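You operate a simulated robot arm through the tools that you are given. There is no shell and no other tool. Be economical: measure what you need, move in short steps, check, and stop when the job is done.

You run a simulated robot arm. Do the job below in one go: nothing can be reset, and whatever is moved stays where it is left.

TASK
Put three of the brown sugar lumps from the steel table by the wire rack on the white plate there. Then put the gold cinnamon shaker on the store end of the side bench away on the lower shelf on the plank side. Then pull the cake oven door open. The order counts. Set down upright: gold cinnamon shaker.

It is judged by the outcome, as a careful person would: the job done as asked, and still so three seconds after it is handed in. It fails if anything else is knocked over, pushed out of place, dropped, spilled or broken.

THE ROBOT
A 7-joint arm with a fingered hand on a trunk, on a base that drives. Base frame: it is fixed to the floor where the robot stands at the start and does not move with it; the origin is under the middle of the robot, x ahead of it, y to its left, z up; the surface under the hand at the start is at about z = 900. Readings come in mm, degrees, newtons and seconds.
With the tool pointing down near the work surface it reaches from about 100 to 800 mm from the robot's upright axis, wherever it stands. Its first joint turns from -69.0 to 172.0 degrees. Places, roughly: cake oven door [2800, 5000, 1500]; gold cinnamon shaker [-1250, 1250, 1000]; lower shelf on the plank side [700, 800, 200]; white plate (17x17x3 cm) [600, 600, 900]. Payload 3.4 kg.
The TCP is the grasp point between the finger pads, 39 mm short of the fingertips. In the tool frame z runs along the fingers and y along their closing line. The gripper opens to 180 mm. The gripper's body begins 111 mm behind the TCP. The gripper is a hand of 3 fingers: y runs from the thumb to the fingers, the wrist lies at [0, 0, -262] in the tool frame, and closing takes about 1.5 s.
Orientation is that of the tool frame in the base frame, as a unit quaternion [x, y, z, w]. With the fingers straight down and closing along the base's y, the tool's x points along the base's -x, its y along +y and its z along -z.

THE INTERFACE
- The arm moves only by the tool jog_arm. Its argument "deltas" is a list of rows, each an object (a shift or turn left out is 0, a gripper value left out holds the last) with "linear": the shift along the base's x, y, z in mm, a list of three; "dr": the turn, a rotation vector about the base's x, y, z in degrees, a list of three. In form: [{"linear": [tx, ty, tz], "dr": [wx, wy, wz]}, ...]. A call has 1 to 20 rows; each row is the pose to reach, as a shift and turn from the pose commanded when the call began. "claw" is the opening, from 0 (shut) to 1 (fully open), set as the call begins (left out, the last holds). Each row takes 0.2 s and may step no farther than 50 mm and 8.6 degrees from the row before; otherwise, or with a gripper value out of range, the whole call is refused. Where a pose cannot be reached the arm comes as near as it can. A force on the tool above 40 N (or 10 N above the force at the start of the call, whichever is more), or a blocked arm, ends the call early, and 0.2 s more pass. Each finger travels about 72 mm/s and halts on what it meets, pressing with about 23 N; the grip force reading is that of the motor and also rises with nothing between the fingers. The clock runs only during rows and for 0.2 s after the last one: add rows that repeat a pose to give the fingers time. It gives the time, the measured TCP pose, the force on the tool (base axes), the opening and the grip force at its end, in the units of the frame above (readings bear some noise), with the torque about the TCP (base axes, N m) and any sound that the robot's microphone picked up.
- Cameras (640 x 400 px; columns grow to the right, rows downward): "scene" is now at [223.9, 53.8, 1678.9]; the picture's right is [0.68, -0.74, -0.00], its down [-0.65, -0.59, -0.47] and it looks along [0.35, 0.32, -0.88] (base axes); focal length 272 px, centre (320, 200). "wrist" rides on the gripper at [62, -36, -128] in the tool frame; the picture's right is [0.50, 0.87, 0.00], its down [-0.75, 0.43, -0.49] and it looks along [-0.43, 0.25, 0.87] (tool axes); focal length 226 px, centre (320, 200). There is no depth. A picture from a camera that has moved, and an enlarged one, comes with that camera's place and axes in the base frame and with its lens. The place of the scene camera against the robot may be out by one fixed shift of up to 18 mm in any direction.
- snapshot(camera): a new picture of that camera. The clock stands still meanwhile.
- slide_trunk(by): slides the trunk up (or, below 0, down) by that many mm; the arm and the scene camera ride with it, the base frame stays. It gives what a move gives, with no picture.
- roll_base(legs): drives the robot by 1 to 6 legs, each [ahead, left, turn to the left] in mm, mm and degrees, along the robot's own axes; the way and the turn of a leg run together, so that a leg with both is an arc; at most 1500 mm and 180 degrees a leg. The arm and the cameras ride along, it lands a little off, and it stops where it bumps. It gives what a move gives.
- curl_fingers(finger1, finger2, thumb_bend): sets how far each is bent, from 0 (flat) to 1 (curled in); at 0.3 the hand is open as for a grip, at 0.7 the pads meet at the TCP. One left out holds its place. A second passes; each finger stops where it meets its share of the squeeze, and holds until it gets a number again. A gripper value or a shape takes the hand back. It gives what a move gives, with no picture; readings hold the bend of each and the force on the fingers (four entries, about 0 where the hand has none), thumb and palm.
- grasp_type(shape): the hand has 3 fingers and takes this shape, open, in about a second: jaw (thumb against the fingers, like two jaws); tri (thumb and two fingers); tip (a fingertip pinch); poke (one finger out to press); point (the index stretched); flat (the hand flat); cup (the hand cupped); fist (a fist). The gripper value then closes the fingers along that shape, each until it touches; the sizes above hold for jaw. It gives what a move gives, with no picture.
- pan_tilt(pan, tilt): turns the head with the scene camera to pan (to the left, within 143 degrees either way) and tilt (down, from -29 to 69), counted from straight ahead of the robot. It gives what a move gives.
- close_up(camera, box): a new picture of the part [left, top, right, bottom] of that camera's present view, enlarged. The clock stands still meanwhile.
- job_done(): hands the job in; it is judged then, once.

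Go step by step. Nothing tells you exact positions but the pictures and the camera data: compare them with the known pose of the tool, close in by small moves and look again before you grip or let go. The budget is 165 turns and 108 pictures, counting those below and the enlarged ones. Unless the task says otherwise, let go and move clear before handing in, and close with one line.

The tools are called as name(argument=value, ...) on one line, values as JSON. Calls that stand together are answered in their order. jog_arm: Moves the arm, as the interface text tells. Its arguments: {"type":"object","properties":{"deltas":{"type":"array","items":{"type":"object","properties":{"linear":{"type":"array","items":{"type":"number"}},"dr":{"type":"array","items":{"type":"number"}}}}},"claw":{"type":"number"}},"required":["deltas"]} The other tools are called the same way: slide_trunk (by) slides the trunk up or down; grasp_type (shape) gives the hand a shape; curl_fingers (finger1, finger2, thumb_bend) moves the fingers one by one; roll_base (legs) drives the base; pan_tilt (pan, tilt) turns the head that bears the scene camera; snapshot (camera) takes a picture; close_up (camera, box) takes an enlarged picture of a part of a camera's view; job_done () hands the job in.

At the start:

```text
t: 0.0
tcp_pos: [504.4, 143.6, 1175.5]
ee_rot: [0.0, 1.0, -0.001, 0.0]
force: [-0.1, -0.4, 0.2]
torque: [-0.01, 0.03, 0.01]
gripper_width: 180.0
gripper_force: 0.0
shape: jaw
bend: [0.3, 0.3, 0.3]
finger forces: [0.1, 0.0, 0.1, 0.0, 0.1, 0.1]
trunk travel left (down, up): [-175.0, 367.0]
robot x, y, heading: [-4.3, -0.6, 0.0]
head pan, tilt: [42.5, 61.6]
```

scene: 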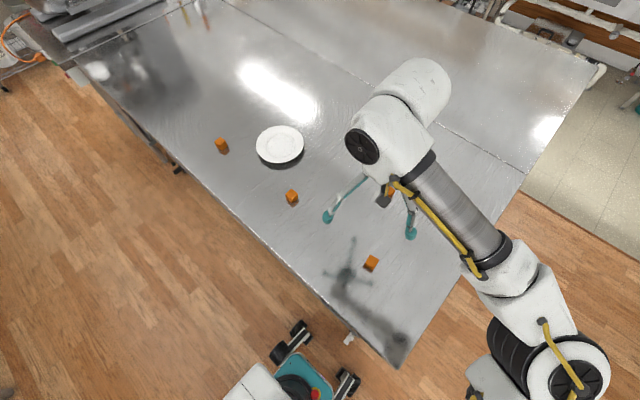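
wrist: 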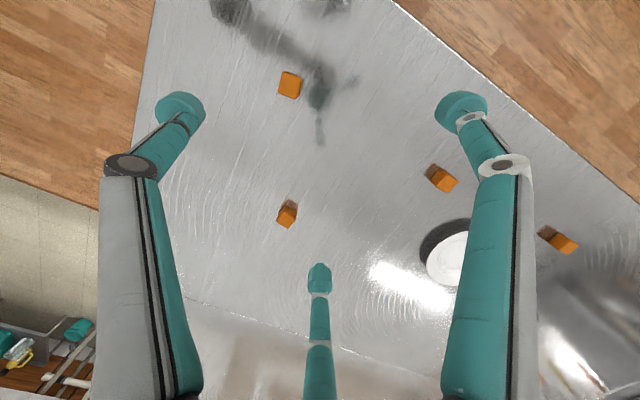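

I see four orange-brown lumps, at about (449,740), (474,405), (474,86) and (710,188), and the plate at about (600,595). I'll look closer and see what the fingertip pinch looks like.

close_up(camera="scene", box=[190, 110, 430, 290])

grasp_type(shape="tip")

snapshot(camera="wrist")

```text
2.22 times, centred on (310, 200) of scene
camera zoom: at [223.9, 53.8, 1678.9], right [0.68, -0.74, 0.0], down [-0.65, -0.59, -0.47], along [0.35, 0.32, -0.88], focal length 604 px, centre (342, 200)
```

zoom: 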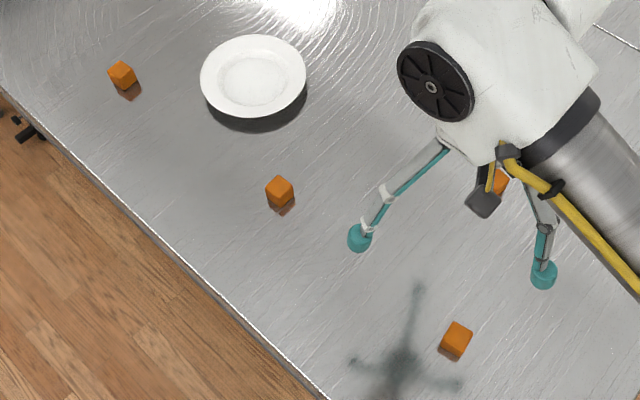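

```text
t: 0.9
tcp_pos: [499.8, 143.5, 1175.9]
ee_rot: [0.001, 1.0, 0.0, 0.001]
force: [-0.4, 0.2, -0.4]
torque: [0.01, -0.03, 0.01]
gripper_width: 179.9
gripper_force: 0.0
shape: tip
bend: [0.3, 0.3, 0.3]
finger forces: [0.0, 0.0, 0.0, 0.1, 0.0, 0.1]
trunk travel left (down, up): [-175.0, 367.0]
robot x, y, heading: [-0.6, 0.9, -0.1]
head pan, tilt: [42.5, 61.6]
```

```text
104 pictures are left
camera wrist: at [437.1, 106.9, 1303.8], right [-0.5, 0.87, 0.0], down [0.75, 0.43, 0.49], along [0.43, 0.25, -0.87], focal length 226 px, centre (320, 200)
```

wrist: 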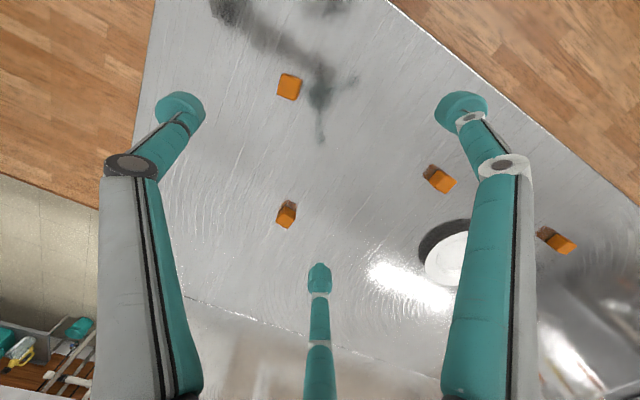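

The plate lies just out of reach, but the table edge runs parallel to y, so I can strafe left along it. I'll check the floor to the left and then drive.

pan_tilt(pan=90, tilt=45)

snapshot(camera="scene")

```text
t: 2.0
tcp_pos: [500.2, 144.4, 1176.8]
ee_rot: [-0.001, 1.0, 0.0, 0.0]
force: [-0.7, 0.9, -0.1]
torque: [0.01, 0.02, 0.0]
gripper_width: 179.8
gripper_force: 0.1
shape: tip
bend: [0.3, 0.3, 0.3]
finger forces: [0.1, 0.0, 0.1, 0.0, 0.0, 0.1]
trunk travel left (down, up): [-175.0, 367.0]
robot x, y, heading: [-1.8, 2.1, 0.1]
head pan, tilt: [90.0, 45.0]
```

```text
103 pictures are left
camera scene: at [176.2, 91.3, 1700.5], right [1.0, 0.0, 0.0], down [0.0, -0.71, -0.71], along [0.0, 0.71, -0.71], focal length 272 px, centre (320, 200)
```

scene: 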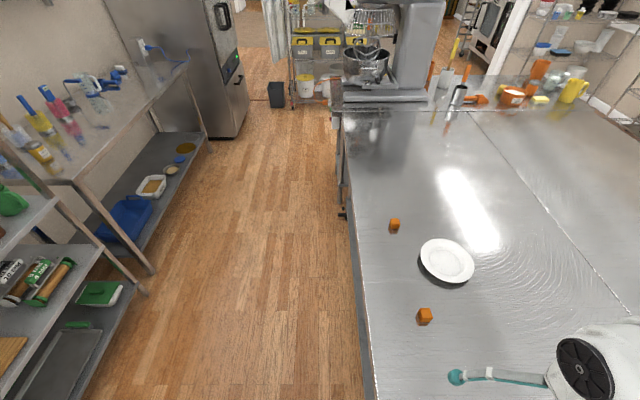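

The corridor to the left is clear, so I'm strafing 350 mm and then moving over the nearest lump.

roll_base(legs=[[0, 350, 0]])

pan_tilt(pan=25, tilt=60)

jog_arm(deltas=[{"linear": [-5, -20, -20]}, {"linear": [-10, -40, -40]}, {"linear": [-15, -60, -60]}, {"linear": [-20, -80, -80]}, {"linear": [-20, -95, -90]}, {"linear": [-20, -95, -90]}, {"linear": [-20, -95, -90]}, {"linear": [-20, -95, -90]}, {"linear": [-20, -95, -90]}], claw=0.2)

snapshot(camera="wrist")

snapshot(camera="scene")

```text
t: 4.3
tcp_pos: [501.6, 498.3, 1174.8]
ee_rot: [0.003, 1.0, -0.001, 0.001]
force: [-0.3, 0.4, 0.4]
torque: [-0.03, 0.0, 0.02]
gripper_width: 180.0
gripper_force: 0.0
shape: tip
bend: [0.3, 0.3, 0.3]
finger forces: [0.1, 0.0, 0.0, 0.0, 0.1, 0.1]
trunk travel left (down, up): [-175.0, 367.0]
robot x, y, heading: [2.9, 354.6, -0.5]
head pan, tilt: [90.0, 45.0]
```

```text
t: 5.7
tcp_pos: [498.0, 498.2, 1177.1]
ee_rot: [0.003, 1.0, 0.0, 0.002]
force: [0.1, -0.9, -0.6]
torque: [-0.02, -0.03, 0.04]
gripper_width: 179.9
gripper_force: 0.0
shape: tip
bend: [0.3, 0.3, 0.3]
finger forces: [0.1, 0.1, 0.0, 0.0, 0.0, 0.1]
trunk travel left (down, up): [-175.0, 367.0]
robot x, y, heading: [-2.7, 353.2, 0.0]
head pan, tilt: [25.0, 60.0]
```

```text
t: 7.7
tcp_pos: [477.9, 402.7, 1086.6]
ee_rot: [0.003, 1.0, -0.001, 0.002]
force: [-0.2, -0.5, -0.3]
torque: [0.0, -0.02, 0.01]
gripper_width: 36.4
gripper_force: 0.0
shape: tip
bend: [0.72, 0.72, 0.74]
finger forces: [0.0, 0.1, 0.0, 0.0, 0.0, 0.1]
trunk travel left (down, up): [-175.0, 367.0]
robot x, y, heading: [0.8, 355.3, -0.6]
head pan, tilt: [25.0, 60.0]
```

```text
102 pictures are left
camera wrist: at [413.8, 367.5, 1214.7], right [-0.5, 0.87, -0.01], down [0.75, 0.43, 0.5], along [0.43, 0.24, -0.87], focal length 226 px, centre (320, 200)
```

wrist: 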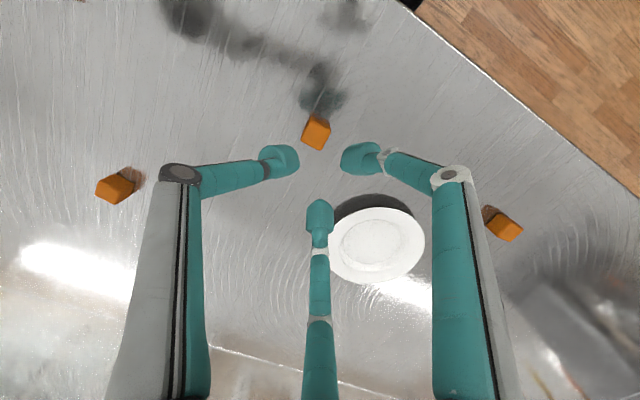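

```text
101 pictures are left
camera scene: at [237.6, 390.9, 1680.7], right [0.42, -0.91, 0.0], down [-0.79, -0.36, -0.5], along [0.45, 0.21, -0.87], focal length 272 px, centre (320, 200)
```

scene: 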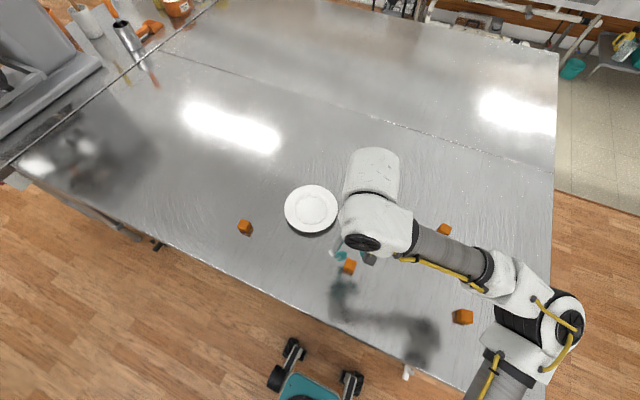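

With claw 0.2 the opening is 36 mm and the three fingers centre themselves. Lump B is at about (477,395). I'm checking its turn close up.

close_up(camera="wrist", box=[240, 80, 400, 180])

```text
4.00 times, centred on (320, 130) of wrist
camera zoom: at [413.8, 367.5, 1214.7], right [-0.5, 0.87, -0.01], down [0.75, 0.43, 0.5], along [0.43, 0.24, -0.87], focal length 904 px, centre (320, 480)
```

zoom: 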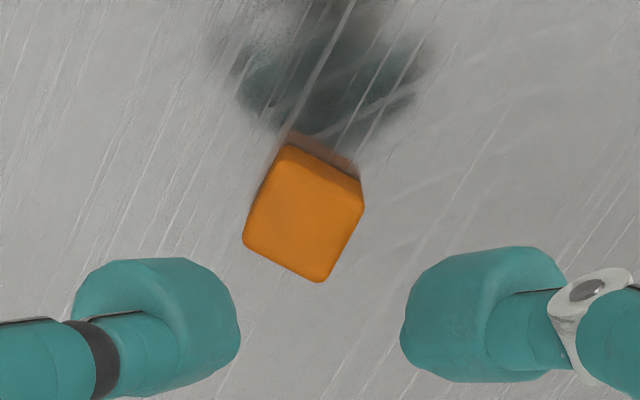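

Lump B is square to the axes, about 30 mm a side and centred near (476,395). I'm opening a bit and lowering over it.

jog_arm(deltas=[{"linear": [-2, -7.5, 0]}, {"linear": [-2, -7.5, -40]}, {"linear": [-2, -7.5, -80]}, {"linear": [-2, -7.5, -110]}, {"linear": [-2, -7.5, -125]}, {"linear": [-2, -7.5, -138]}, {"linear": [-2, -7.5, -138]}], claw=0.45)

snapshot(camera="wrist")

close_up(camera="scene", box=[280, 170, 440, 300])

```text
t: 9.3
tcp_pos: [474.6, 396.4, 947.8]
ee_rot: [0.002, 1.0, -0.001, 0.004]
force: [-0.7, -0.2, -0.5]
torque: [0.0, 0.0, 0.02]
gripper_width: 80.5
gripper_force: 0.0
shape: tip
bend: [0.71, 0.71, 0.73]
finger forces: [0.0, 0.1, 0.0, 0.0, 0.1, 0.1]
trunk travel left (down, up): [-175.0, 367.0]
robot x, y, heading: [1.4, 358.1, -0.2]
head pan, tilt: [25.0, 60.0]
```

```text
99 pictures are left
camera wrist: at [411.1, 360.1, 1076.9], right [-0.5, 0.87, -0.01], down [0.75, 0.43, 0.5], along [0.43, 0.24, -0.87], focal length 226 px, centre (320, 200)
```

wrist: 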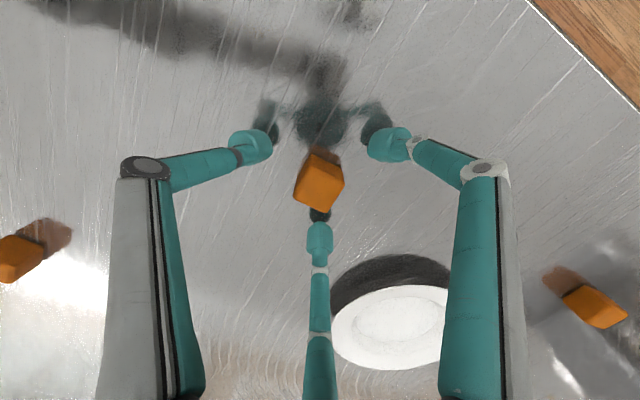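

```text
3.08 times, centred on (360, 235) of scene
camera zoom: at [237.4, 390.3, 1680.8], right [0.42, -0.91, 0.0], down [-0.79, -0.36, -0.5], along [0.45, 0.21, -0.87], focal length 836 px, centre (197, 92)
```

zoom: 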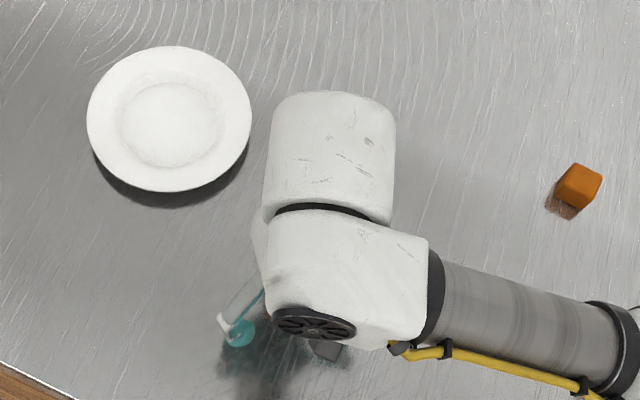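

The fingertip pads still look about 25 mm above table contact. I'm lowering another 18 mm and closing gently to watch the pad height.

jog_arm(deltas=[{"linear": [1, -1, -6]}, {"linear": [1, -1, -12]}, {"linear": [1, -1, -18]}, {"linear": [1, -1, -18]}], claw=0.3)

close_up(camera="wrist", box=[220, 80, 420, 260])

```text
t: 10.2
tcp_pos: [477.1, 395.0, 937.6]
ee_rot: [0.003, 1.0, 0.002, 0.01]
force: [-3.9, -4.6, 26.0]
torque: [-0.49, 0.3, -0.01]
gripper_width: 37.8
gripper_force: 23.0
shape: tip
bend: [0.74, 0.73, 0.78]
finger forces: [26.1, 17.9, 0.0, 0.1, 36.6, 0.0]
trunk travel left (down, up): [-175.0, 367.0]
robot x, y, heading: [0.1, 353.7, -0.5]
head pan, tilt: [25.0, 60.0]
stopped in row 4: the force on the tool passed its limit at 43 N (the readings are from after the stop); the commanded pose is now the measured one
```

```text
2.22 times, centred on (320, 170) of wrist
camera zoom: at [410.7, 358.8, 1064.1], right [-0.49, 0.87, -0.01], down [0.75, 0.43, 0.51], along [0.45, 0.25, -0.86], focal length 502 px, centre (320, 267)
```

zoom: 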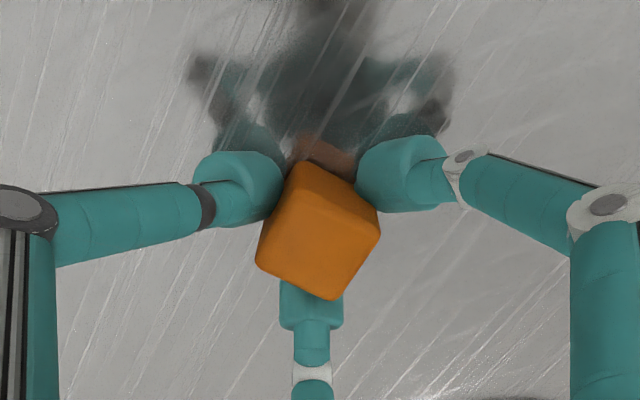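

The fingers have closed on the lump and the tips are touching the table. I'm tightening and lifting.

jog_arm(deltas=[{"linear": [0, 0, 2]}, {"linear": [0, 0, 5]}, {"linear": [0, 0, 10]}, {"linear": [0, 0, 30]}, {"linear": [0, 0, 60]}, {"linear": [0, 0, 90]}, {"linear": [0, 0, 90]}], claw=0.1)

snapshot(camera="wrist")

```text
t: 11.8
tcp_pos: [475.4, 396.3, 1022.1]
ee_rot: [0.003, 1.0, 0.0, 0.007]
force: [0.7, -0.1, -0.5]
torque: [0.01, 0.01, 0.03]
gripper_width: 33.6
gripper_force: 22.4
shape: tip
bend: [0.73, 0.73, 0.77]
finger forces: [18.3, 19.0, 0.1, 0.0, 18.0, 0.0]
trunk travel left (down, up): [-175.0, 367.0]
robot x, y, heading: [2.2, 355.8, -0.3]
head pan, tilt: [25.0, 60.0]
```

```text
96 pictures are left
camera wrist: at [410.6, 360.0, 1150.4], right [-0.49, 0.87, -0.01], down [0.75, 0.43, 0.5], along [0.44, 0.24, -0.86], focal length 226 px, centre (320, 200)
```

wrist: 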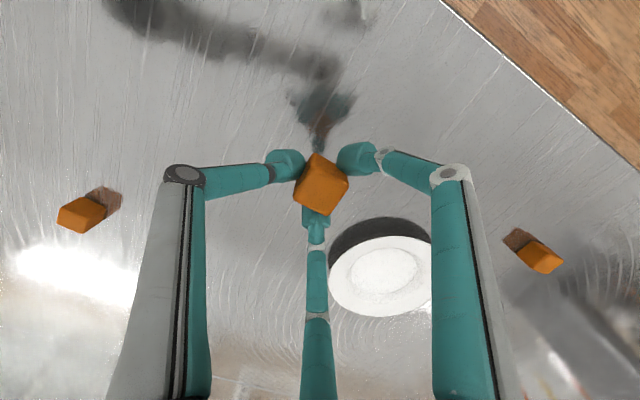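

Lump held. I plan three spots on the plate in a tight triangle clear of the rim. First I'm moving above the plate and measuring it.

jog_arm(deltas=[{"linear": [0, 0, 40]}, {"linear": [20, 40, 40]}, {"linear": [40, 80, 40]}, {"linear": [60, 120, 40]}, {"linear": [80, 160, 40]}, {"linear": [103, 200, 40]}, {"linear": [103, 200, 40]}])

snapshot(camera="wrist")

snapshot(camera="scene")

```text
t: 13.4
tcp_pos: [580.4, 598.3, 1064.8]
ee_rot: [0.003, 1.0, -0.002, 0.007]
force: [0.1, -0.2, -0.3]
torque: [-0.03, 0.03, -0.01]
gripper_width: 33.2
gripper_force: 23.3
shape: tip
bend: [0.73, 0.73, 0.77]
finger forces: [18.3, 18.9, 0.0, 0.0, 17.5, 0.0]
trunk travel left (down, up): [-175.0, 367.0]
robot x, y, heading: [1.9, 352.4, -0.5]
head pan, tilt: [25.0, 60.0]
```

```text
95 pictures are left
camera wrist: at [514.6, 562.4, 1191.9], right [-0.49, 0.87, -0.01], down [0.75, 0.43, 0.5], along [0.44, 0.24, -0.86], focal length 226 px, centre (320, 200)
```

wrist: 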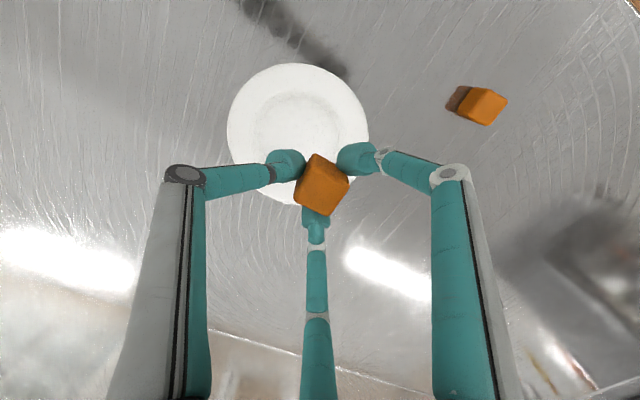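

```text
94 pictures are left
camera scene: at [238.3, 396.5, 1680.5], right [0.42, -0.91, 0.0], down [-0.79, -0.36, -0.5], along [0.45, 0.21, -0.87], focal length 272 px, centre (320, 200)
```

scene: 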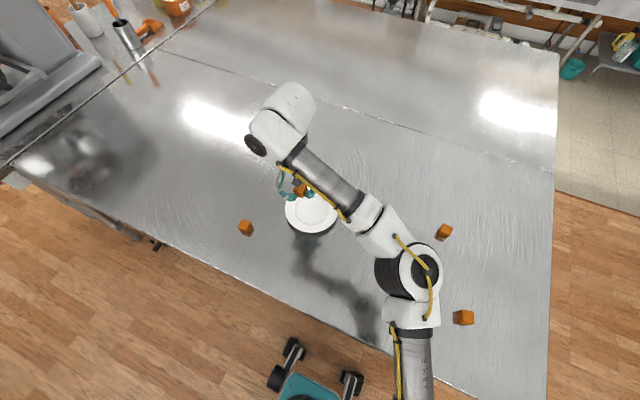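

Plate centre is about (586,571). I'm going over the first spot (572,592) and lowering until it's nearly in contact.

jog_arm(deltas=[{"linear": [-7, -5, 0]}, {"linear": [-7, -5, -40]}, {"linear": [-7, -5, -80]}, {"linear": [-7, -5, -100]}, {"linear": [-7, -5, -106]}, {"linear": [-7, -5, -106]}])

snapshot(camera="wrist")

close_up(camera="scene", box=[230, 140, 390, 250])

```text
t: 14.8
tcp_pos: [571.9, 591.9, 958.7]
ee_rot: [0.004, 1.0, 0.0, 0.008]
force: [-0.3, -0.8, -0.1]
torque: [-0.03, 0.0, 0.02]
gripper_width: 33.0
gripper_force: 22.7
shape: tip
bend: [0.73, 0.73, 0.77]
finger forces: [18.2, 19.0, 0.0, 0.1, 17.4, 0.0]
trunk travel left (down, up): [-175.0, 367.0]
robot x, y, heading: [-0.9, 353.4, -0.3]
head pan, tilt: [25.0, 60.0]
```

```text
93 pictures are left
camera wrist: at [507.8, 556.5, 1085.8], right [-0.49, 0.87, -0.01], down [0.75, 0.43, 0.5], along [0.44, 0.24, -0.86], focal length 226 px, centre (320, 200)
```

wrist: 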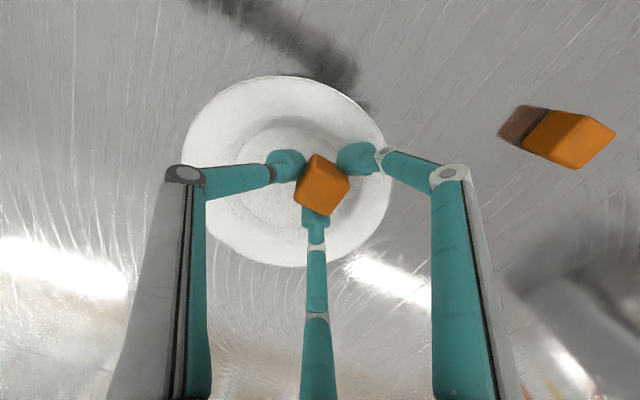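

```text
3.64 times, centred on (310, 195) of scene
camera zoom: at [238.3, 393.8, 1680.6], right [0.42, -0.91, 0.0], down [-0.79, -0.36, -0.5], along [0.45, 0.21, -0.87], focal length 988 px, centre (356, 218)
```

zoom: 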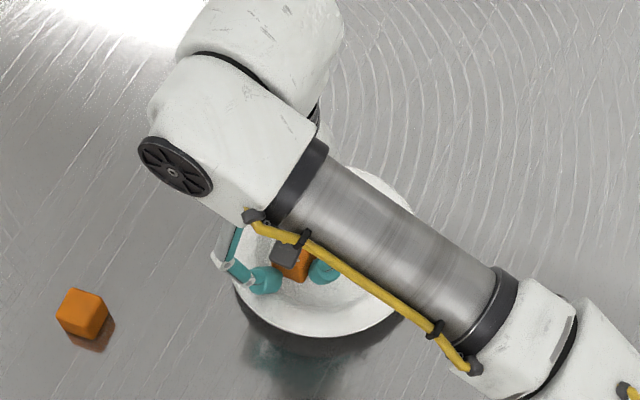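

Nicely placed over the well. I'm easing down in 2 mm steps to find contact.

jog_arm(deltas=[{"linear": [0, 0, -2]}, {"linear": [0, 0, -4]}, {"linear": [0, 0, -6]}, {"linear": [0, 0, -8]}, {"linear": [0, 0, -8]}])

```text
t: 16.0
tcp_pos: [573.0, 591.3, 950.2]
ee_rot: [0.003, 1.0, 0.0, 0.008]
force: [-0.4, -0.1, -0.2]
torque: [-0.03, -0.01, 0.0]
gripper_width: 32.9
gripper_force: 23.2
shape: tip
bend: [0.73, 0.73, 0.77]
finger forces: [18.2, 18.9, 0.0, 0.1, 17.2, 0.0]
trunk travel left (down, up): [-175.0, 367.0]
robot x, y, heading: [-1.3, 351.3, -0.2]
head pan, tilt: [25.0, 60.0]
```

jog_arm(deltas=[{"linear": [0, 0, -1.5]}, {"linear": [0, 0, -3]}, {"linear": [0, 0, -4]}, {"linear": [0, 0, -4]}])

```text
t: 17.0
tcp_pos: [574.0, 590.3, 944.8]
ee_rot: [0.004, 1.0, 0.001, 0.008]
force: [1.0, -1.0, 1.3]
torque: [0.01, 0.0, -0.05]
gripper_width: 32.8
gripper_force: 22.8
shape: tip
bend: [0.73, 0.73, 0.77]
finger forces: [21.4, 19.4, 0.0, 0.0, 17.7, 0.0]
trunk travel left (down, up): [-175.0, 367.0]
robot x, y, heading: [-1.8, 352.5, -0.2]
head pan, tilt: [25.0, 60.0]
```

There are signs of first contact, so I'm releasing with a small opening and then rising straight up.

jog_arm(deltas=[{"linear": [0, 0, -1]}, {"linear": [0, 0, -1]}, {"linear": [0, 0, -1]}], claw=0.31)

snapshot(camera="wrist")

```text
t: 17.8
tcp_pos: [574.9, 589.8, 944.3]
ee_rot: [0.003, 1.0, 0.0, 0.008]
force: [1.8, -0.6, 2.4]
torque: [0.0, 0.04, -0.01]
gripper_width: 54.4
gripper_force: 0.0
shape: tip
bend: [0.73, 0.72, 0.74]
finger forces: [2.9, 0.1, 0.0, 0.0, 0.0, 0.0]
trunk travel left (down, up): [-175.0, 367.0]
robot x, y, heading: [1.0, 354.7, -0.2]
head pan, tilt: [25.0, 60.0]
```

```text
91 pictures are left
camera wrist: at [509.3, 554.7, 1071.9], right [-0.49, 0.87, -0.01], down [0.75, 0.43, 0.5], along [0.44, 0.24, -0.86], focal length 226 px, centre (320, 200)
```

wrist: 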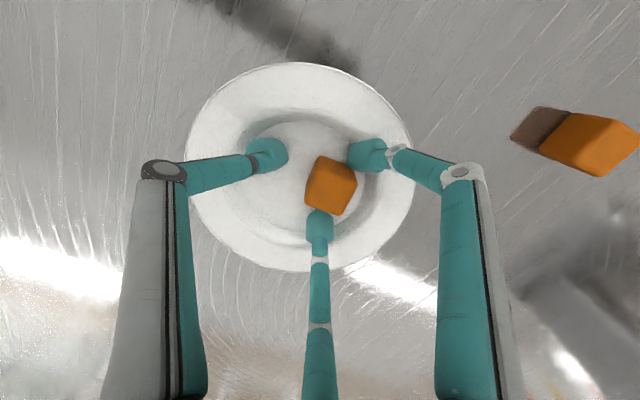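

Released; the lump rests in the well. I'm rising and heading for lump A at about (456,740).

jog_arm(deltas=[{"linear": [0, 0, 15]}, {"linear": [0, 0, 50]}, {"linear": [0, 0, 100]}, {"linear": [-30, 38, 110]}, {"linear": [-60, 76, 110]}, {"linear": [-90, 114, 110]}, {"linear": [-118, 150, 110]}, {"linear": [-118, 150, 110]}])

snapshot(camera="wrist")

close_up(camera="scene", box=[200, 140, 390, 260])

```text
t: 19.6
tcp_pos: [512.6, 671.3, 1060.1]
ee_rot: [0.006, 1.0, 0.001, 0.008]
force: [1.1, -0.2, 0.3]
torque: [0.01, 0.0, -0.01]
gripper_width: 55.5
gripper_force: 0.1
shape: tip
bend: [0.72, 0.72, 0.74]
finger forces: [0.1, 0.1, 0.0, 0.1, 0.0, 0.0]
out of reach, approached as far as the arm can: row 6, 7, 8
trunk travel left (down, up): [-175.0, 367.0]
robot x, y, heading: [-1.3, 352.2, -0.3]
head pan, tilt: [25.0, 60.0]
```

```text
90 pictures are left
camera wrist: at [447.3, 635.0, 1187.4], right [-0.49, 0.87, -0.01], down [0.75, 0.42, 0.51], along [0.44, 0.24, -0.86], focal length 226 px, centre (320, 200)
```

wrist: 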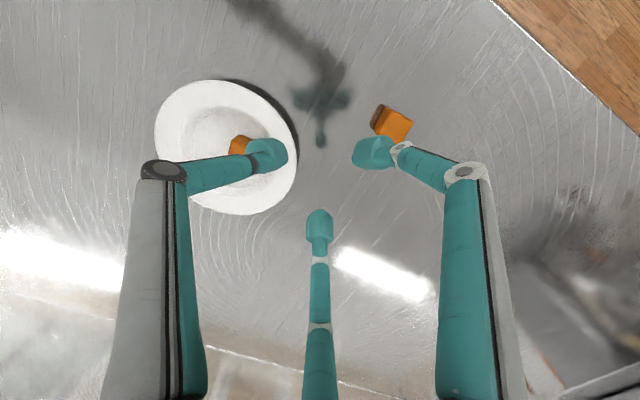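

```text
3.33 times, centred on (295, 200) of scene
camera zoom: at [236.8, 393.9, 1680.8], right [0.42, -0.91, 0.0], down [-0.79, -0.36, -0.5], along [0.45, 0.21, -0.87], focal length 906 px, centre (403, 200)
```

zoom: 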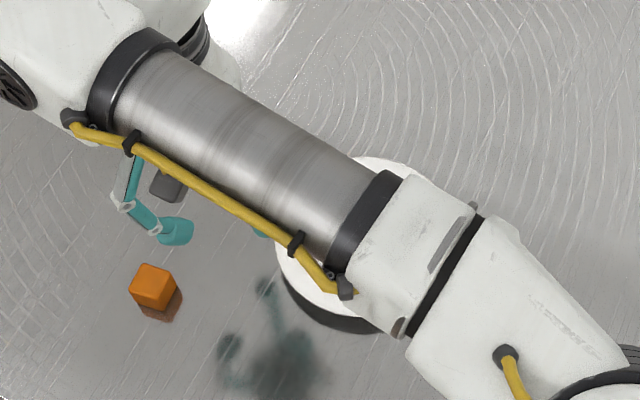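

The arm met a limit on the left with this hand turn. I'll turn the hand with the arm (yaw +30°, which also suits a square lump) and try to go on.

jog_arm(deltas=[{"linear": [0, 0, 0], "dr": [0, 0, 8]}, {"linear": [0, 0, 0], "dr": [0, 0, 16]}, {"linear": [0, 0, 0], "dr": [0, 0, 24]}, {"linear": [0, 0, 0], "dr": [0, 0, 30]}, {"linear": [-28, 34, 0], "dr": [0, 0, 30]}, {"linear": [-56, 68, 0], "dr": [0, 0, 30]}, {"linear": [-56, 68, 0], "dr": [0, 0, 30]}])

```text
t: 21.2
tcp_pos: [516.8, 670.1, 1063.6]
ee_rot: [-0.253, 0.967, 0.003, 0.008]
force: [0.5, 0.8, 0.2]
torque: [-0.05, 0.0, 0.02]
gripper_width: 55.7
gripper_force: 0.1
shape: tip
bend: [0.72, 0.72, 0.74]
finger forces: [0.1, 0.0, 0.1, 0.0, 0.1, 0.1]
out of reach, approached as far as the arm can: row 5, 6, 7
trunk travel left (down, up): [-175.0, 367.0]
robot x, y, heading: [0.6, 358.5, -0.4]
head pan, tilt: [25.0, 60.0]
```

Still limited, so it's a question of the arm's bearing. I'll drive 220 mm further left and undo the yaw.

roll_base(legs=[[0, 220, 0]])

jog_arm(deltas=[{"linear": [-10, -30, 0], "dr": [0, 0, -8]}, {"linear": [-20, -60, 0], "dr": [0, 0, -16]}, {"linear": [-30, -90, 0], "dr": [0, 0, -24]}, {"linear": [-45, -120, 0], "dr": [0, 0, -30]}, {"linear": [-60, -145, 0], "dr": [0, 0, -30]}, {"linear": [-60, -145, 0], "dr": [0, 0, -30]}])

snapshot(camera="wrist")

```text
t: 22.9
tcp_pos: [518.3, 883.6, 1067.1]
ee_rot: [-0.253, 0.967, 0.007, 0.01]
force: [0.7, -0.3, 0.5]
torque: [0.03, 0.07, -0.03]
gripper_width: 55.6
gripper_force: 0.1
shape: tip
bend: [0.72, 0.72, 0.74]
finger forces: [0.1, 0.0, 0.1, 0.0, 0.0, 0.0]
trunk travel left (down, up): [-175.0, 367.0]
robot x, y, heading: [5.8, 574.4, -0.2]
head pan, tilt: [25.0, 60.0]
```

```text
t: 24.3
tcp_pos: [457.6, 744.5, 1068.1]
ee_rot: [0.006, 1.0, 0.001, 0.012]
force: [0.1, 0.3, 0.2]
torque: [0.04, -0.04, 0.02]
gripper_width: 55.9
gripper_force: 0.0
shape: tip
bend: [0.72, 0.72, 0.74]
finger forces: [0.0, 0.0, 0.0, 0.0, 0.0, 0.0]
trunk travel left (down, up): [-175.0, 367.0]
robot x, y, heading: [2.4, 576.0, -0.2]
head pan, tilt: [25.0, 60.0]
```

```text
88 pictures are left
camera wrist: at [391.1, 709.2, 1194.4], right [-0.49, 0.87, -0.01], down [0.75, 0.43, 0.51], along [0.45, 0.24, -0.86], focal length 226 px, centre (320, 200)
```

wrist: 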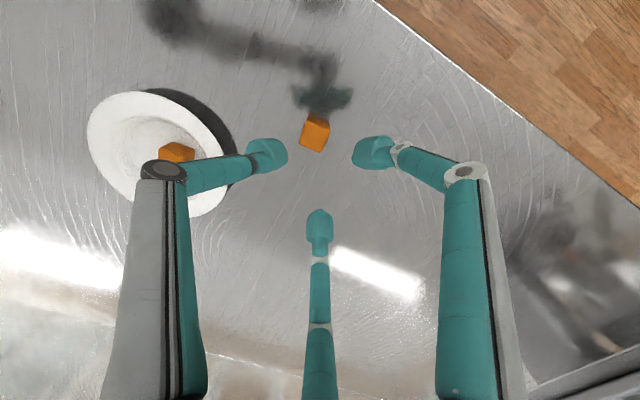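

Lump A is at about (455,734). I'm opening wider, lowering to z≈946, then closing and lifting.

jog_arm(deltas=[{"linear": [-2, -10, 0]}, {"linear": [-2, -10, -40]}, {"linear": [-2, -10, -80]}, {"linear": [-2, -10, -110]}, {"linear": [-2, -10, -122]}, {"linear": [-2, -10, -122]}], claw=0.45)

close_up(camera="wrist", box=[200, 80, 440, 260])

```text
t: 25.7
tcp_pos: [453.9, 731.9, 943.4]
ee_rot: [0.005, 1.0, 0.001, 0.011]
force: [-0.6, 0.8, -0.6]
torque: [0.0, 0.02, 0.03]
gripper_width: 80.2
gripper_force: 0.0
shape: tip
bend: [0.71, 0.71, 0.73]
finger forces: [0.0, 0.0, 0.1, 0.0, 0.0, 0.1]
trunk travel left (down, up): [-175.0, 367.0]
robot x, y, heading: [3.0, 577.4, -0.0]
head pan, tilt: [25.0, 60.0]
```

```text
2.22 times, centred on (320, 170) of wrist
camera zoom: at [386.8, 696.5, 1070.9], right [-0.49, 0.87, -0.01], down [0.75, 0.43, 0.51], along [0.45, 0.24, -0.86], focal length 502 px, centre (320, 267)
```

zoom: 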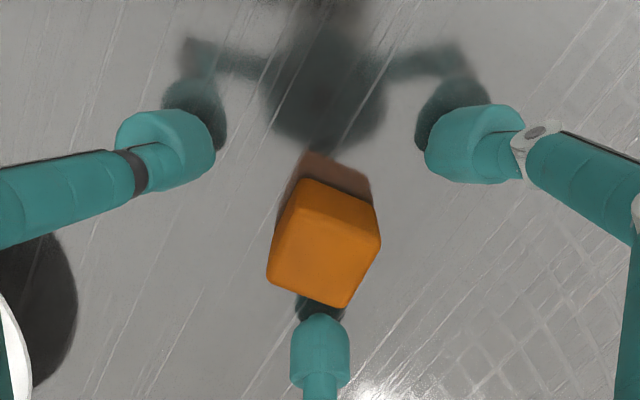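

The lump is well centred. I'm closing and lifting.

jog_arm(deltas=[{"linear": [0, 0, 3]}, {"linear": [0, 0, 3]}, {"linear": [0, 0, 3]}, {"linear": [0, 0, 3]}, {"linear": [0, 0, 3]}, {"linear": [0, 0, 10]}, {"linear": [0, 0, 50]}, {"linear": [0, 0, 100]}, {"linear": [0, 0, 100]}], claw=0.1)

snapshot(camera="wrist")

```text
t: 27.7
tcp_pos: [450.9, 732.8, 1046.0]
ee_rot: [0.006, 1.0, 0.002, 0.011]
force: [0.1, -0.7, -0.4]
torque: [0.02, 0.02, -0.01]
gripper_width: 25.4
gripper_force: 23.4
shape: tip
bend: [0.71, 0.71, 0.74]
finger forces: [18.1, 19.9, 0.0, 0.0, 19.6, 0.0]
trunk travel left (down, up): [-175.0, 367.0]
robot x, y, heading: [1.6, 578.2, -0.2]
head pan, tilt: [25.0, 60.0]
```

```text
86 pictures are left
camera wrist: at [384.8, 696.3, 1172.6], right [-0.49, 0.87, -0.01], down [0.75, 0.43, 0.51], along [0.45, 0.24, -0.86], focal length 226 px, centre (320, 200)
```

wrist: 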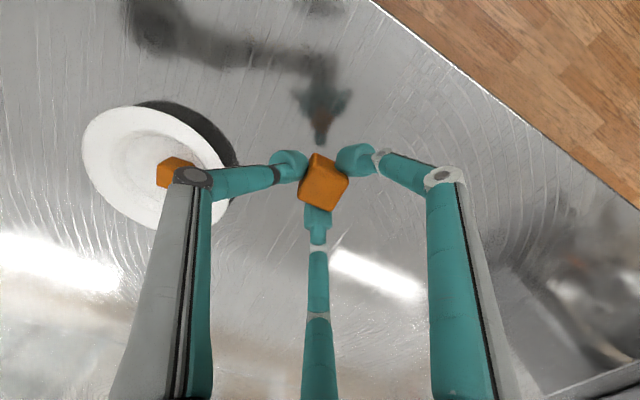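

Held. I'm moving above the second spot, about (572,552), and looking.

jog_arm(deltas=[{"linear": [24, -36, 5]}, {"linear": [48, -72, 10]}, {"linear": [72, -108, 15]}, {"linear": [96, -144, 15]}, {"linear": [120, -181, 15]}, {"linear": [120, -181, 15]}])

snapshot(camera="wrist")

```text
t: 29.1
tcp_pos: [568.9, 548.7, 1058.0]
ee_rot: [0.006, 1.0, 0.002, 0.011]
force: [-0.6, -0.9, -0.2]
torque: [-0.01, -0.01, 0.04]
gripper_width: 25.0
gripper_force: 23.0
shape: tip
bend: [0.71, 0.71, 0.74]
finger forces: [18.0, 19.9, 0.0, 0.2, 19.6, 0.0]
trunk travel left (down, up): [-175.0, 367.0]
robot x, y, heading: [0.7, 574.5, -0.2]
head pan, tilt: [25.0, 60.0]
```

```text
85 pictures are left
camera wrist: at [502.5, 513.8, 1184.3], right [-0.49, 0.87, -0.01], down [0.75, 0.43, 0.51], along [0.45, 0.25, -0.86], focal length 226 px, centre (320, 200)
```

wrist: 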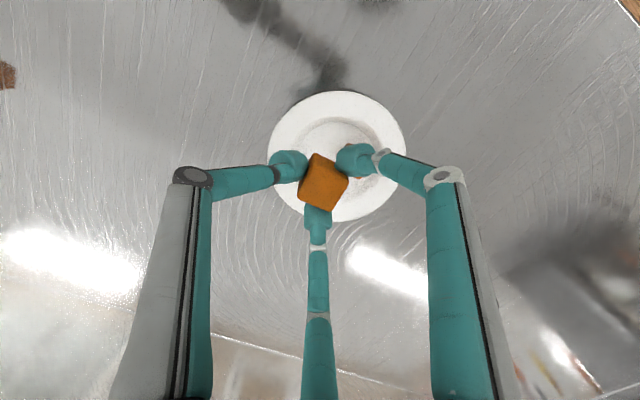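

I want a clearer view of where the first lump lies relative to this one.

close_up(camera="wrist", box=[250, 80, 420, 230])

snapshot(camera="scene")

```text
2.67 times, centred on (335, 155) of wrist
camera zoom: at [502.5, 513.8, 1184.3], right [-0.49, 0.87, -0.01], down [0.75, 0.43, 0.51], along [0.45, 0.25, -0.86], focal length 603 px, centre (280, 320)
```

zoom: 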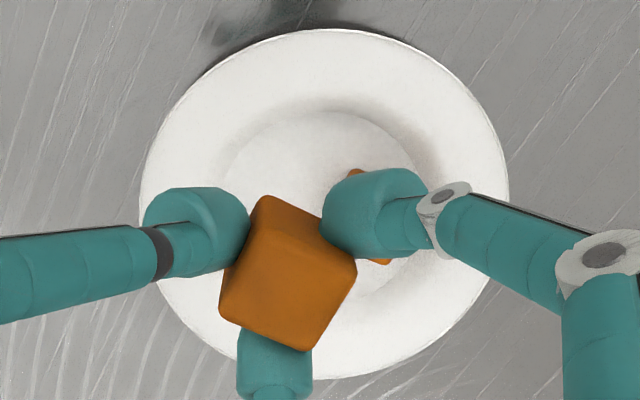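

```text
83 pictures are left
camera scene: at [239.0, 608.7, 1680.7], right [0.42, -0.91, -0.01], down [-0.79, -0.36, -0.5], along [0.45, 0.21, -0.87], focal length 272 px, centre (320, 200)
```

scene: 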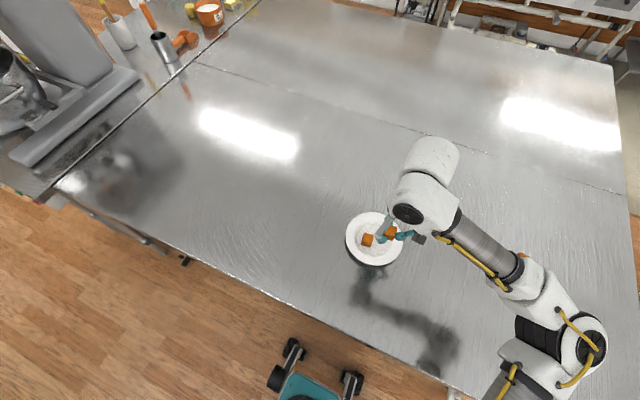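

First lump is at about (568,592) and the plate centre near (576,577). I'm lowering the second one at (568,553).

jog_arm(deltas=[{"linear": [-1, 4, 0]}, {"linear": [-1, 4, -40]}, {"linear": [-1, 4, -80]}, {"linear": [-1, 4, -98]}, {"linear": [-1, 4, -98]}])

close_up(camera="wrist", box=[220, 80, 460, 260])

close_up(camera="scene", box=[320, 190, 440, 280])

```text
t: 30.3
tcp_pos: [571.2, 554.7, 962.7]
ee_rot: [0.005, 1.0, 0.002, 0.013]
force: [-0.8, 0.4, -1.1]
torque: [0.01, 0.0, -0.03]
gripper_width: 25.2
gripper_force: 23.4
shape: tip
bend: [0.71, 0.71, 0.74]
finger forces: [18.0, 19.9, 0.0, 0.0, 19.4, 0.0]
trunk travel left (down, up): [-175.0, 367.0]
robot x, y, heading: [3.8, 578.1, -0.0]
head pan, tilt: [25.0, 60.0]
```

```text
2.22 times, centred on (340, 170) of wrist
camera zoom: at [503.8, 518.9, 1089.1], right [-0.49, 0.87, -0.01], down [0.75, 0.43, 0.51], along [0.45, 0.25, -0.86], focal length 502 px, centre (276, 267)
```

zoom: 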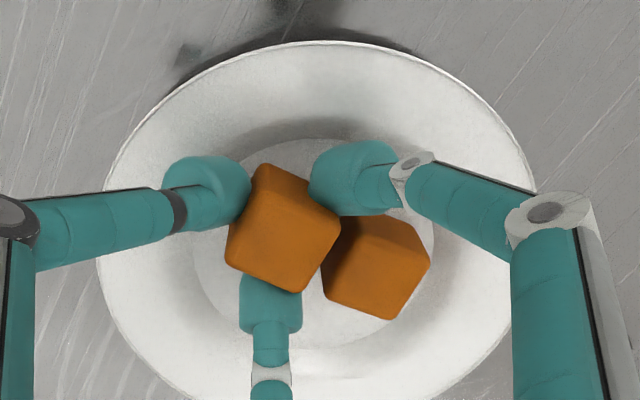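

```text
4.44 times, centred on (380, 235) of scene
camera zoom: at [238.8, 610.5, 1680.7], right [0.42, -0.91, 0.0], down [-0.79, -0.36, -0.5], along [0.45, 0.21, -0.87], focal length 1208 px, centre (53, 44)
```

zoom: 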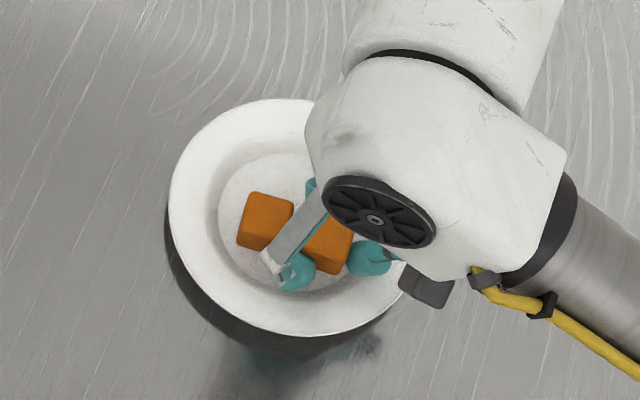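

The spacing from the first lump looks fine (about 43 mm). I'm easing down to contact.

jog_arm(deltas=[{"linear": [0, -1, -3]}, {"linear": [0, -1, -5]}, {"linear": [0, -1, -7]}, {"linear": [0, -1, -8]}, {"linear": [0, -1, -8]}])

```text
t: 31.5
tcp_pos: [571.5, 553.5, 953.0]
ee_rot: [0.005, 1.0, 0.002, 0.01]
force: [0.1, 0.3, -0.6]
torque: [0.03, 0.0, 0.01]
gripper_width: 25.0
gripper_force: 23.2
shape: tip
bend: [0.71, 0.71, 0.74]
finger forces: [18.0, 19.9, 0.0, 0.0, 19.7, 0.0]
trunk travel left (down, up): [-175.0, 367.0]
robot x, y, heading: [3.7, 579.1, -0.2]
head pan, tilt: [25.0, 60.0]
```

jog_arm(deltas=[{"linear": [0, 0, -1]}, {"linear": [0, 0, -2]}, {"linear": [0, 0, -3]}, {"linear": [0, 0, -3]}])

```text
t: 32.5
tcp_pos: [571.8, 554.0, 952.0]
ee_rot: [0.005, 1.0, 0.002, 0.012]
force: [1.0, -0.6, 8.1]
torque: [-0.02, -0.05, -0.02]
gripper_width: 25.1
gripper_force: 22.6
shape: tip
bend: [0.72, 0.71, 0.74]
finger forces: [19.0, 20.9, 0.0, 0.0, 21.2, 0.1]
trunk travel left (down, up): [-175.0, 367.0]
robot x, y, heading: [-0.9, 577.7, -0.3]
head pan, tilt: [25.0, 60.0]
```

In contact (8 N). I'm releasing with a small opening, rising and looking.

jog_arm(deltas=[{"linear": [0, 0, 1]}, {"linear": [0, 0, 1]}, {"linear": [0, 0, 1]}, {"linear": [0, 0, 15]}, {"linear": [0, 0, 50]}, {"linear": [0, 0, 100]}, {"linear": [0, 0, 115]}, {"linear": [0, 0, 115]}], claw=0.27)

snapshot(camera="wrist")

```text
t: 34.3
tcp_pos: [572.7, 552.9, 1065.7]
ee_rot: [0.005, 1.0, 0.001, 0.012]
force: [0.1, 0.2, -0.2]
torque: [0.02, 0.01, 0.01]
gripper_width: 48.3
gripper_force: 0.0
shape: tip
bend: [0.72, 0.72, 0.74]
finger forces: [0.0, 0.0, 0.0, 0.0, 0.0, 0.0]
trunk travel left (down, up): [-175.0, 367.0]
robot x, y, heading: [0.5, 573.2, 0.0]
head pan, tilt: [25.0, 60.0]
```

```text
80 pictures are left
camera wrist: at [506.5, 516.8, 1191.8], right [-0.49, 0.87, -0.01], down [0.75, 0.43, 0.51], along [0.45, 0.25, -0.86], focal length 226 px, centre (320, 200)
```

wrist: 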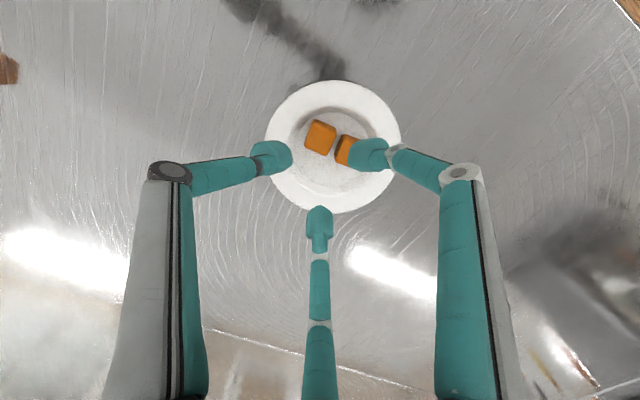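

Both lumps sit well on the plate. I'm driving back right 220 mm and going over lump C at about (479,78).

roll_base(legs=[[0, -220, 0]])

jog_arm(deltas=[{"linear": [-15, -45, 0]}, {"linear": [-30, -90, 0]}, {"linear": [-45, -135, 0]}, {"linear": [-60, -180, 0]}, {"linear": [-75, -220, 0]}, {"linear": [-92, -250, 0]}, {"linear": [-92, -250, 0]}], claw=0.45)

snapshot(camera="wrist")

```text
t: 36.0
tcp_pos: [570.6, 340.4, 1063.8]
ee_rot: [0.006, 1.0, -0.001, 0.012]
force: [-0.8, 0.3, 1.0]
torque: [-0.04, -0.04, 0.02]
gripper_width: 48.3
gripper_force: 0.0
shape: tip
bend: [0.72, 0.72, 0.74]
finger forces: [0.0, 0.1, 0.0, 0.0, 0.1, 0.0]
trunk travel left (down, up): [-175.0, 367.0]
robot x, y, heading: [1.0, 355.8, -0.1]
head pan, tilt: [25.0, 60.0]
```

```text
t: 37.6
tcp_pos: [474.8, 93.7, 1068.8]
ee_rot: [0.006, 1.0, -0.004, 0.012]
force: [-0.4, -0.3, -0.6]
torque: [-0.03, 0.0, -0.04]
gripper_width: 80.6
gripper_force: 0.2
shape: tip
bend: [0.71, 0.71, 0.73]
finger forces: [0.0, 0.1, 0.0, 0.0, 0.1, 0.0]
trunk travel left (down, up): [-175.0, 367.0]
robot x, y, heading: [-1.3, 358.3, -0.3]
head pan, tilt: [25.0, 60.0]
```

```text
79 pictures are left
camera wrist: at [408.0, 59.2, 1195.3], right [-0.49, 0.87, -0.02], down [0.75, 0.43, 0.51], along [0.45, 0.24, -0.86], focal length 226 px, centre (320, 200)
```

wrist: 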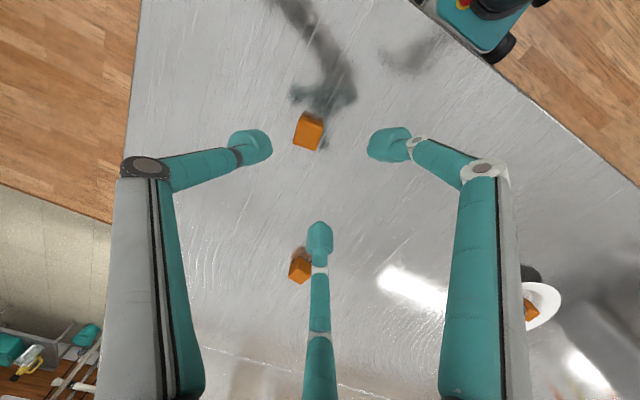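

Lump C is at about (477,77). For the last spot the gap between fingers must face the other two lumps, so I'm turning the hand −30° before gripping.

jog_arm(deltas=[{"linear": [2, -16, 0], "dr": [0, 0, -8]}, {"linear": [2, -16, 0], "dr": [0, 0, -16]}, {"linear": [2, -16, -30], "dr": [0, 0, -24]}, {"linear": [2, -16, -60], "dr": [0, 0, -30]}, {"linear": [2, -16, -90], "dr": [0, 0, -30]}, {"linear": [2, -16, -110], "dr": [0, 0, -30]}, {"linear": [2, -16, -118], "dr": [0, 0, -30]}, {"linear": [2, -16, -118], "dr": [0, 0, -30]}])

close_up(camera="wrist", box=[200, 80, 440, 260])

```text
t: 39.4
tcp_pos: [477.6, 75.2, 950.0]
ee_rot: [0.265, 0.964, -0.006, 0.013]
force: [0.9, 0.2, 0.3]
torque: [0.02, -0.02, 0.0]
gripper_width: 80.5
gripper_force: 0.1
shape: tip
bend: [0.71, 0.71, 0.73]
finger forces: [0.0, 0.0, 0.1, 0.1, 0.1, 0.1]
trunk travel left (down, up): [-175.0, 367.0]
robot x, y, heading: [5.4, 359.7, -0.6]
head pan, tilt: [25.0, 60.0]
```

```text
2.22 times, centred on (320, 170) of wrist
camera zoom: at [401.7, 77.8, 1075.8], right [0.01, 1.0, -0.02], down [0.86, 0.0, 0.51], along [0.51, -0.02, -0.86], focal length 502 px, centre (320, 267)
```

zoom: 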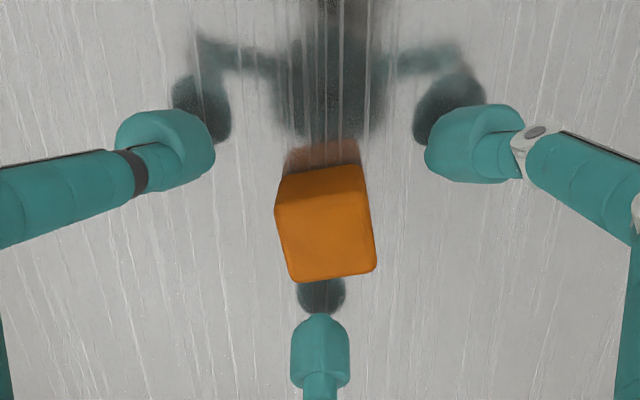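

Centred. I'm closing and lifting.

jog_arm(deltas=[{"linear": [0, 0, -2]}, {"linear": [0, 0, -2]}, {"linear": [0, 0, -2]}, {"linear": [0, 0, -2]}, {"linear": [0, 0, -2]}, {"linear": [0, 0, 10]}, {"linear": [0, 0, 50]}, {"linear": [0, 0, 100]}, {"linear": [0, 0, 120]}, {"linear": [0, 0, 120]}], claw=0.1)

snapshot(camera="wrist")

```text
t: 41.6
tcp_pos: [476.7, 71.3, 1066.0]
ee_rot: [0.264, 0.964, -0.006, 0.013]
force: [0.1, 0.2, 0.6]
torque: [-0.02, 0.02, 0.03]
gripper_width: 27.5
gripper_force: 23.1
shape: tip
bend: [0.72, 0.72, 0.74]
finger forces: [18.9, 21.1, 0.0, 0.0, 17.9, 0.0]
trunk travel left (down, up): [-175.0, 367.0]
robot x, y, heading: [3.8, 354.9, -0.4]
head pan, tilt: [25.0, 60.0]
```

```text
77 pictures are left
camera wrist: at [402.3, 74.8, 1193.5], right [0.01, 1.0, -0.02], down [0.86, 0.0, 0.51], along [0.51, -0.02, -0.86], focal length 226 px, centre (320, 200)
```

wrist: 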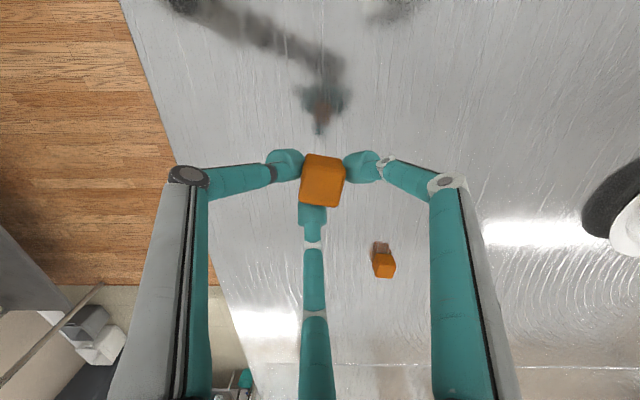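

Held. I'm moving over to the third spot, near (606,573).

jog_arm(deltas=[{"linear": [12, 45, 0]}, {"linear": [24, 90, 0]}, {"linear": [36, 135, 0]}, {"linear": [48, 180, 0]}, {"linear": [60, 225, 0]}, {"linear": [72, 270, 0]}, {"linear": [84, 315, 0]}, {"linear": [96, 360, 0]}, {"linear": [108, 405, 0]}, {"linear": [120, 450, 0]}, {"linear": [130, 495, 0]}, {"linear": [130, 502, 0]}, {"linear": [130, 502, 0]}])

snapshot(camera="wrist")

close_up(camera="scene", box=[230, 140, 390, 250])

```text
t: 44.4
tcp_pos: [607.0, 574.4, 1067.0]
ee_rot: [0.265, 0.964, -0.005, 0.012]
force: [0.4, -0.2, 0.0]
torque: [0.0, 0.0, -0.01]
gripper_width: 27.1
gripper_force: 23.4
shape: tip
bend: [0.72, 0.72, 0.74]
finger forces: [18.8, 20.7, 0.0, 0.0, 18.1, 0.1]
trunk travel left (down, up): [-175.0, 367.0]
robot x, y, heading: [1.2, 357.2, -0.3]
head pan, tilt: [25.0, 60.0]
```

```text
76 pictures are left
camera wrist: at [531.3, 576.8, 1193.4], right [0.01, 1.0, -0.02], down [0.86, 0.0, 0.51], along [0.51, -0.02, -0.86], focal length 226 px, centre (320, 200)
```

wrist: 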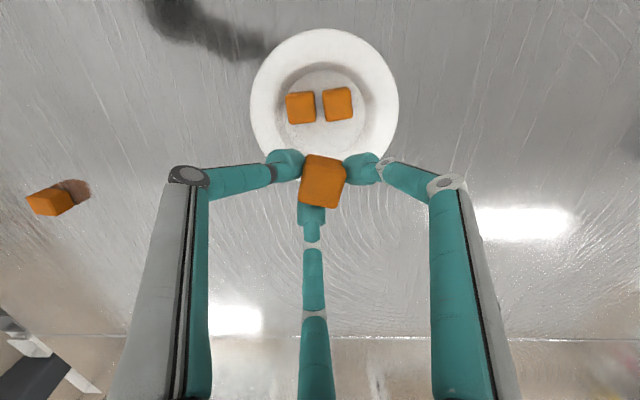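

```text
3.64 times, centred on (310, 195) of scene
camera zoom: at [238.3, 392.7, 1680.6], right [0.42, -0.91, 0.0], down [-0.79, -0.36, -0.5], along [0.45, 0.21, -0.87], focal length 988 px, centre (356, 218)
```

zoom: 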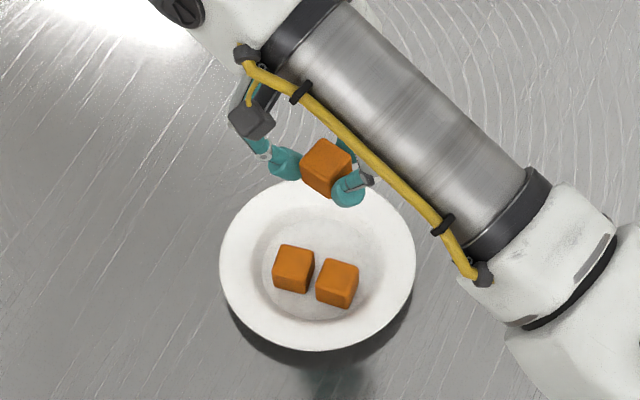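

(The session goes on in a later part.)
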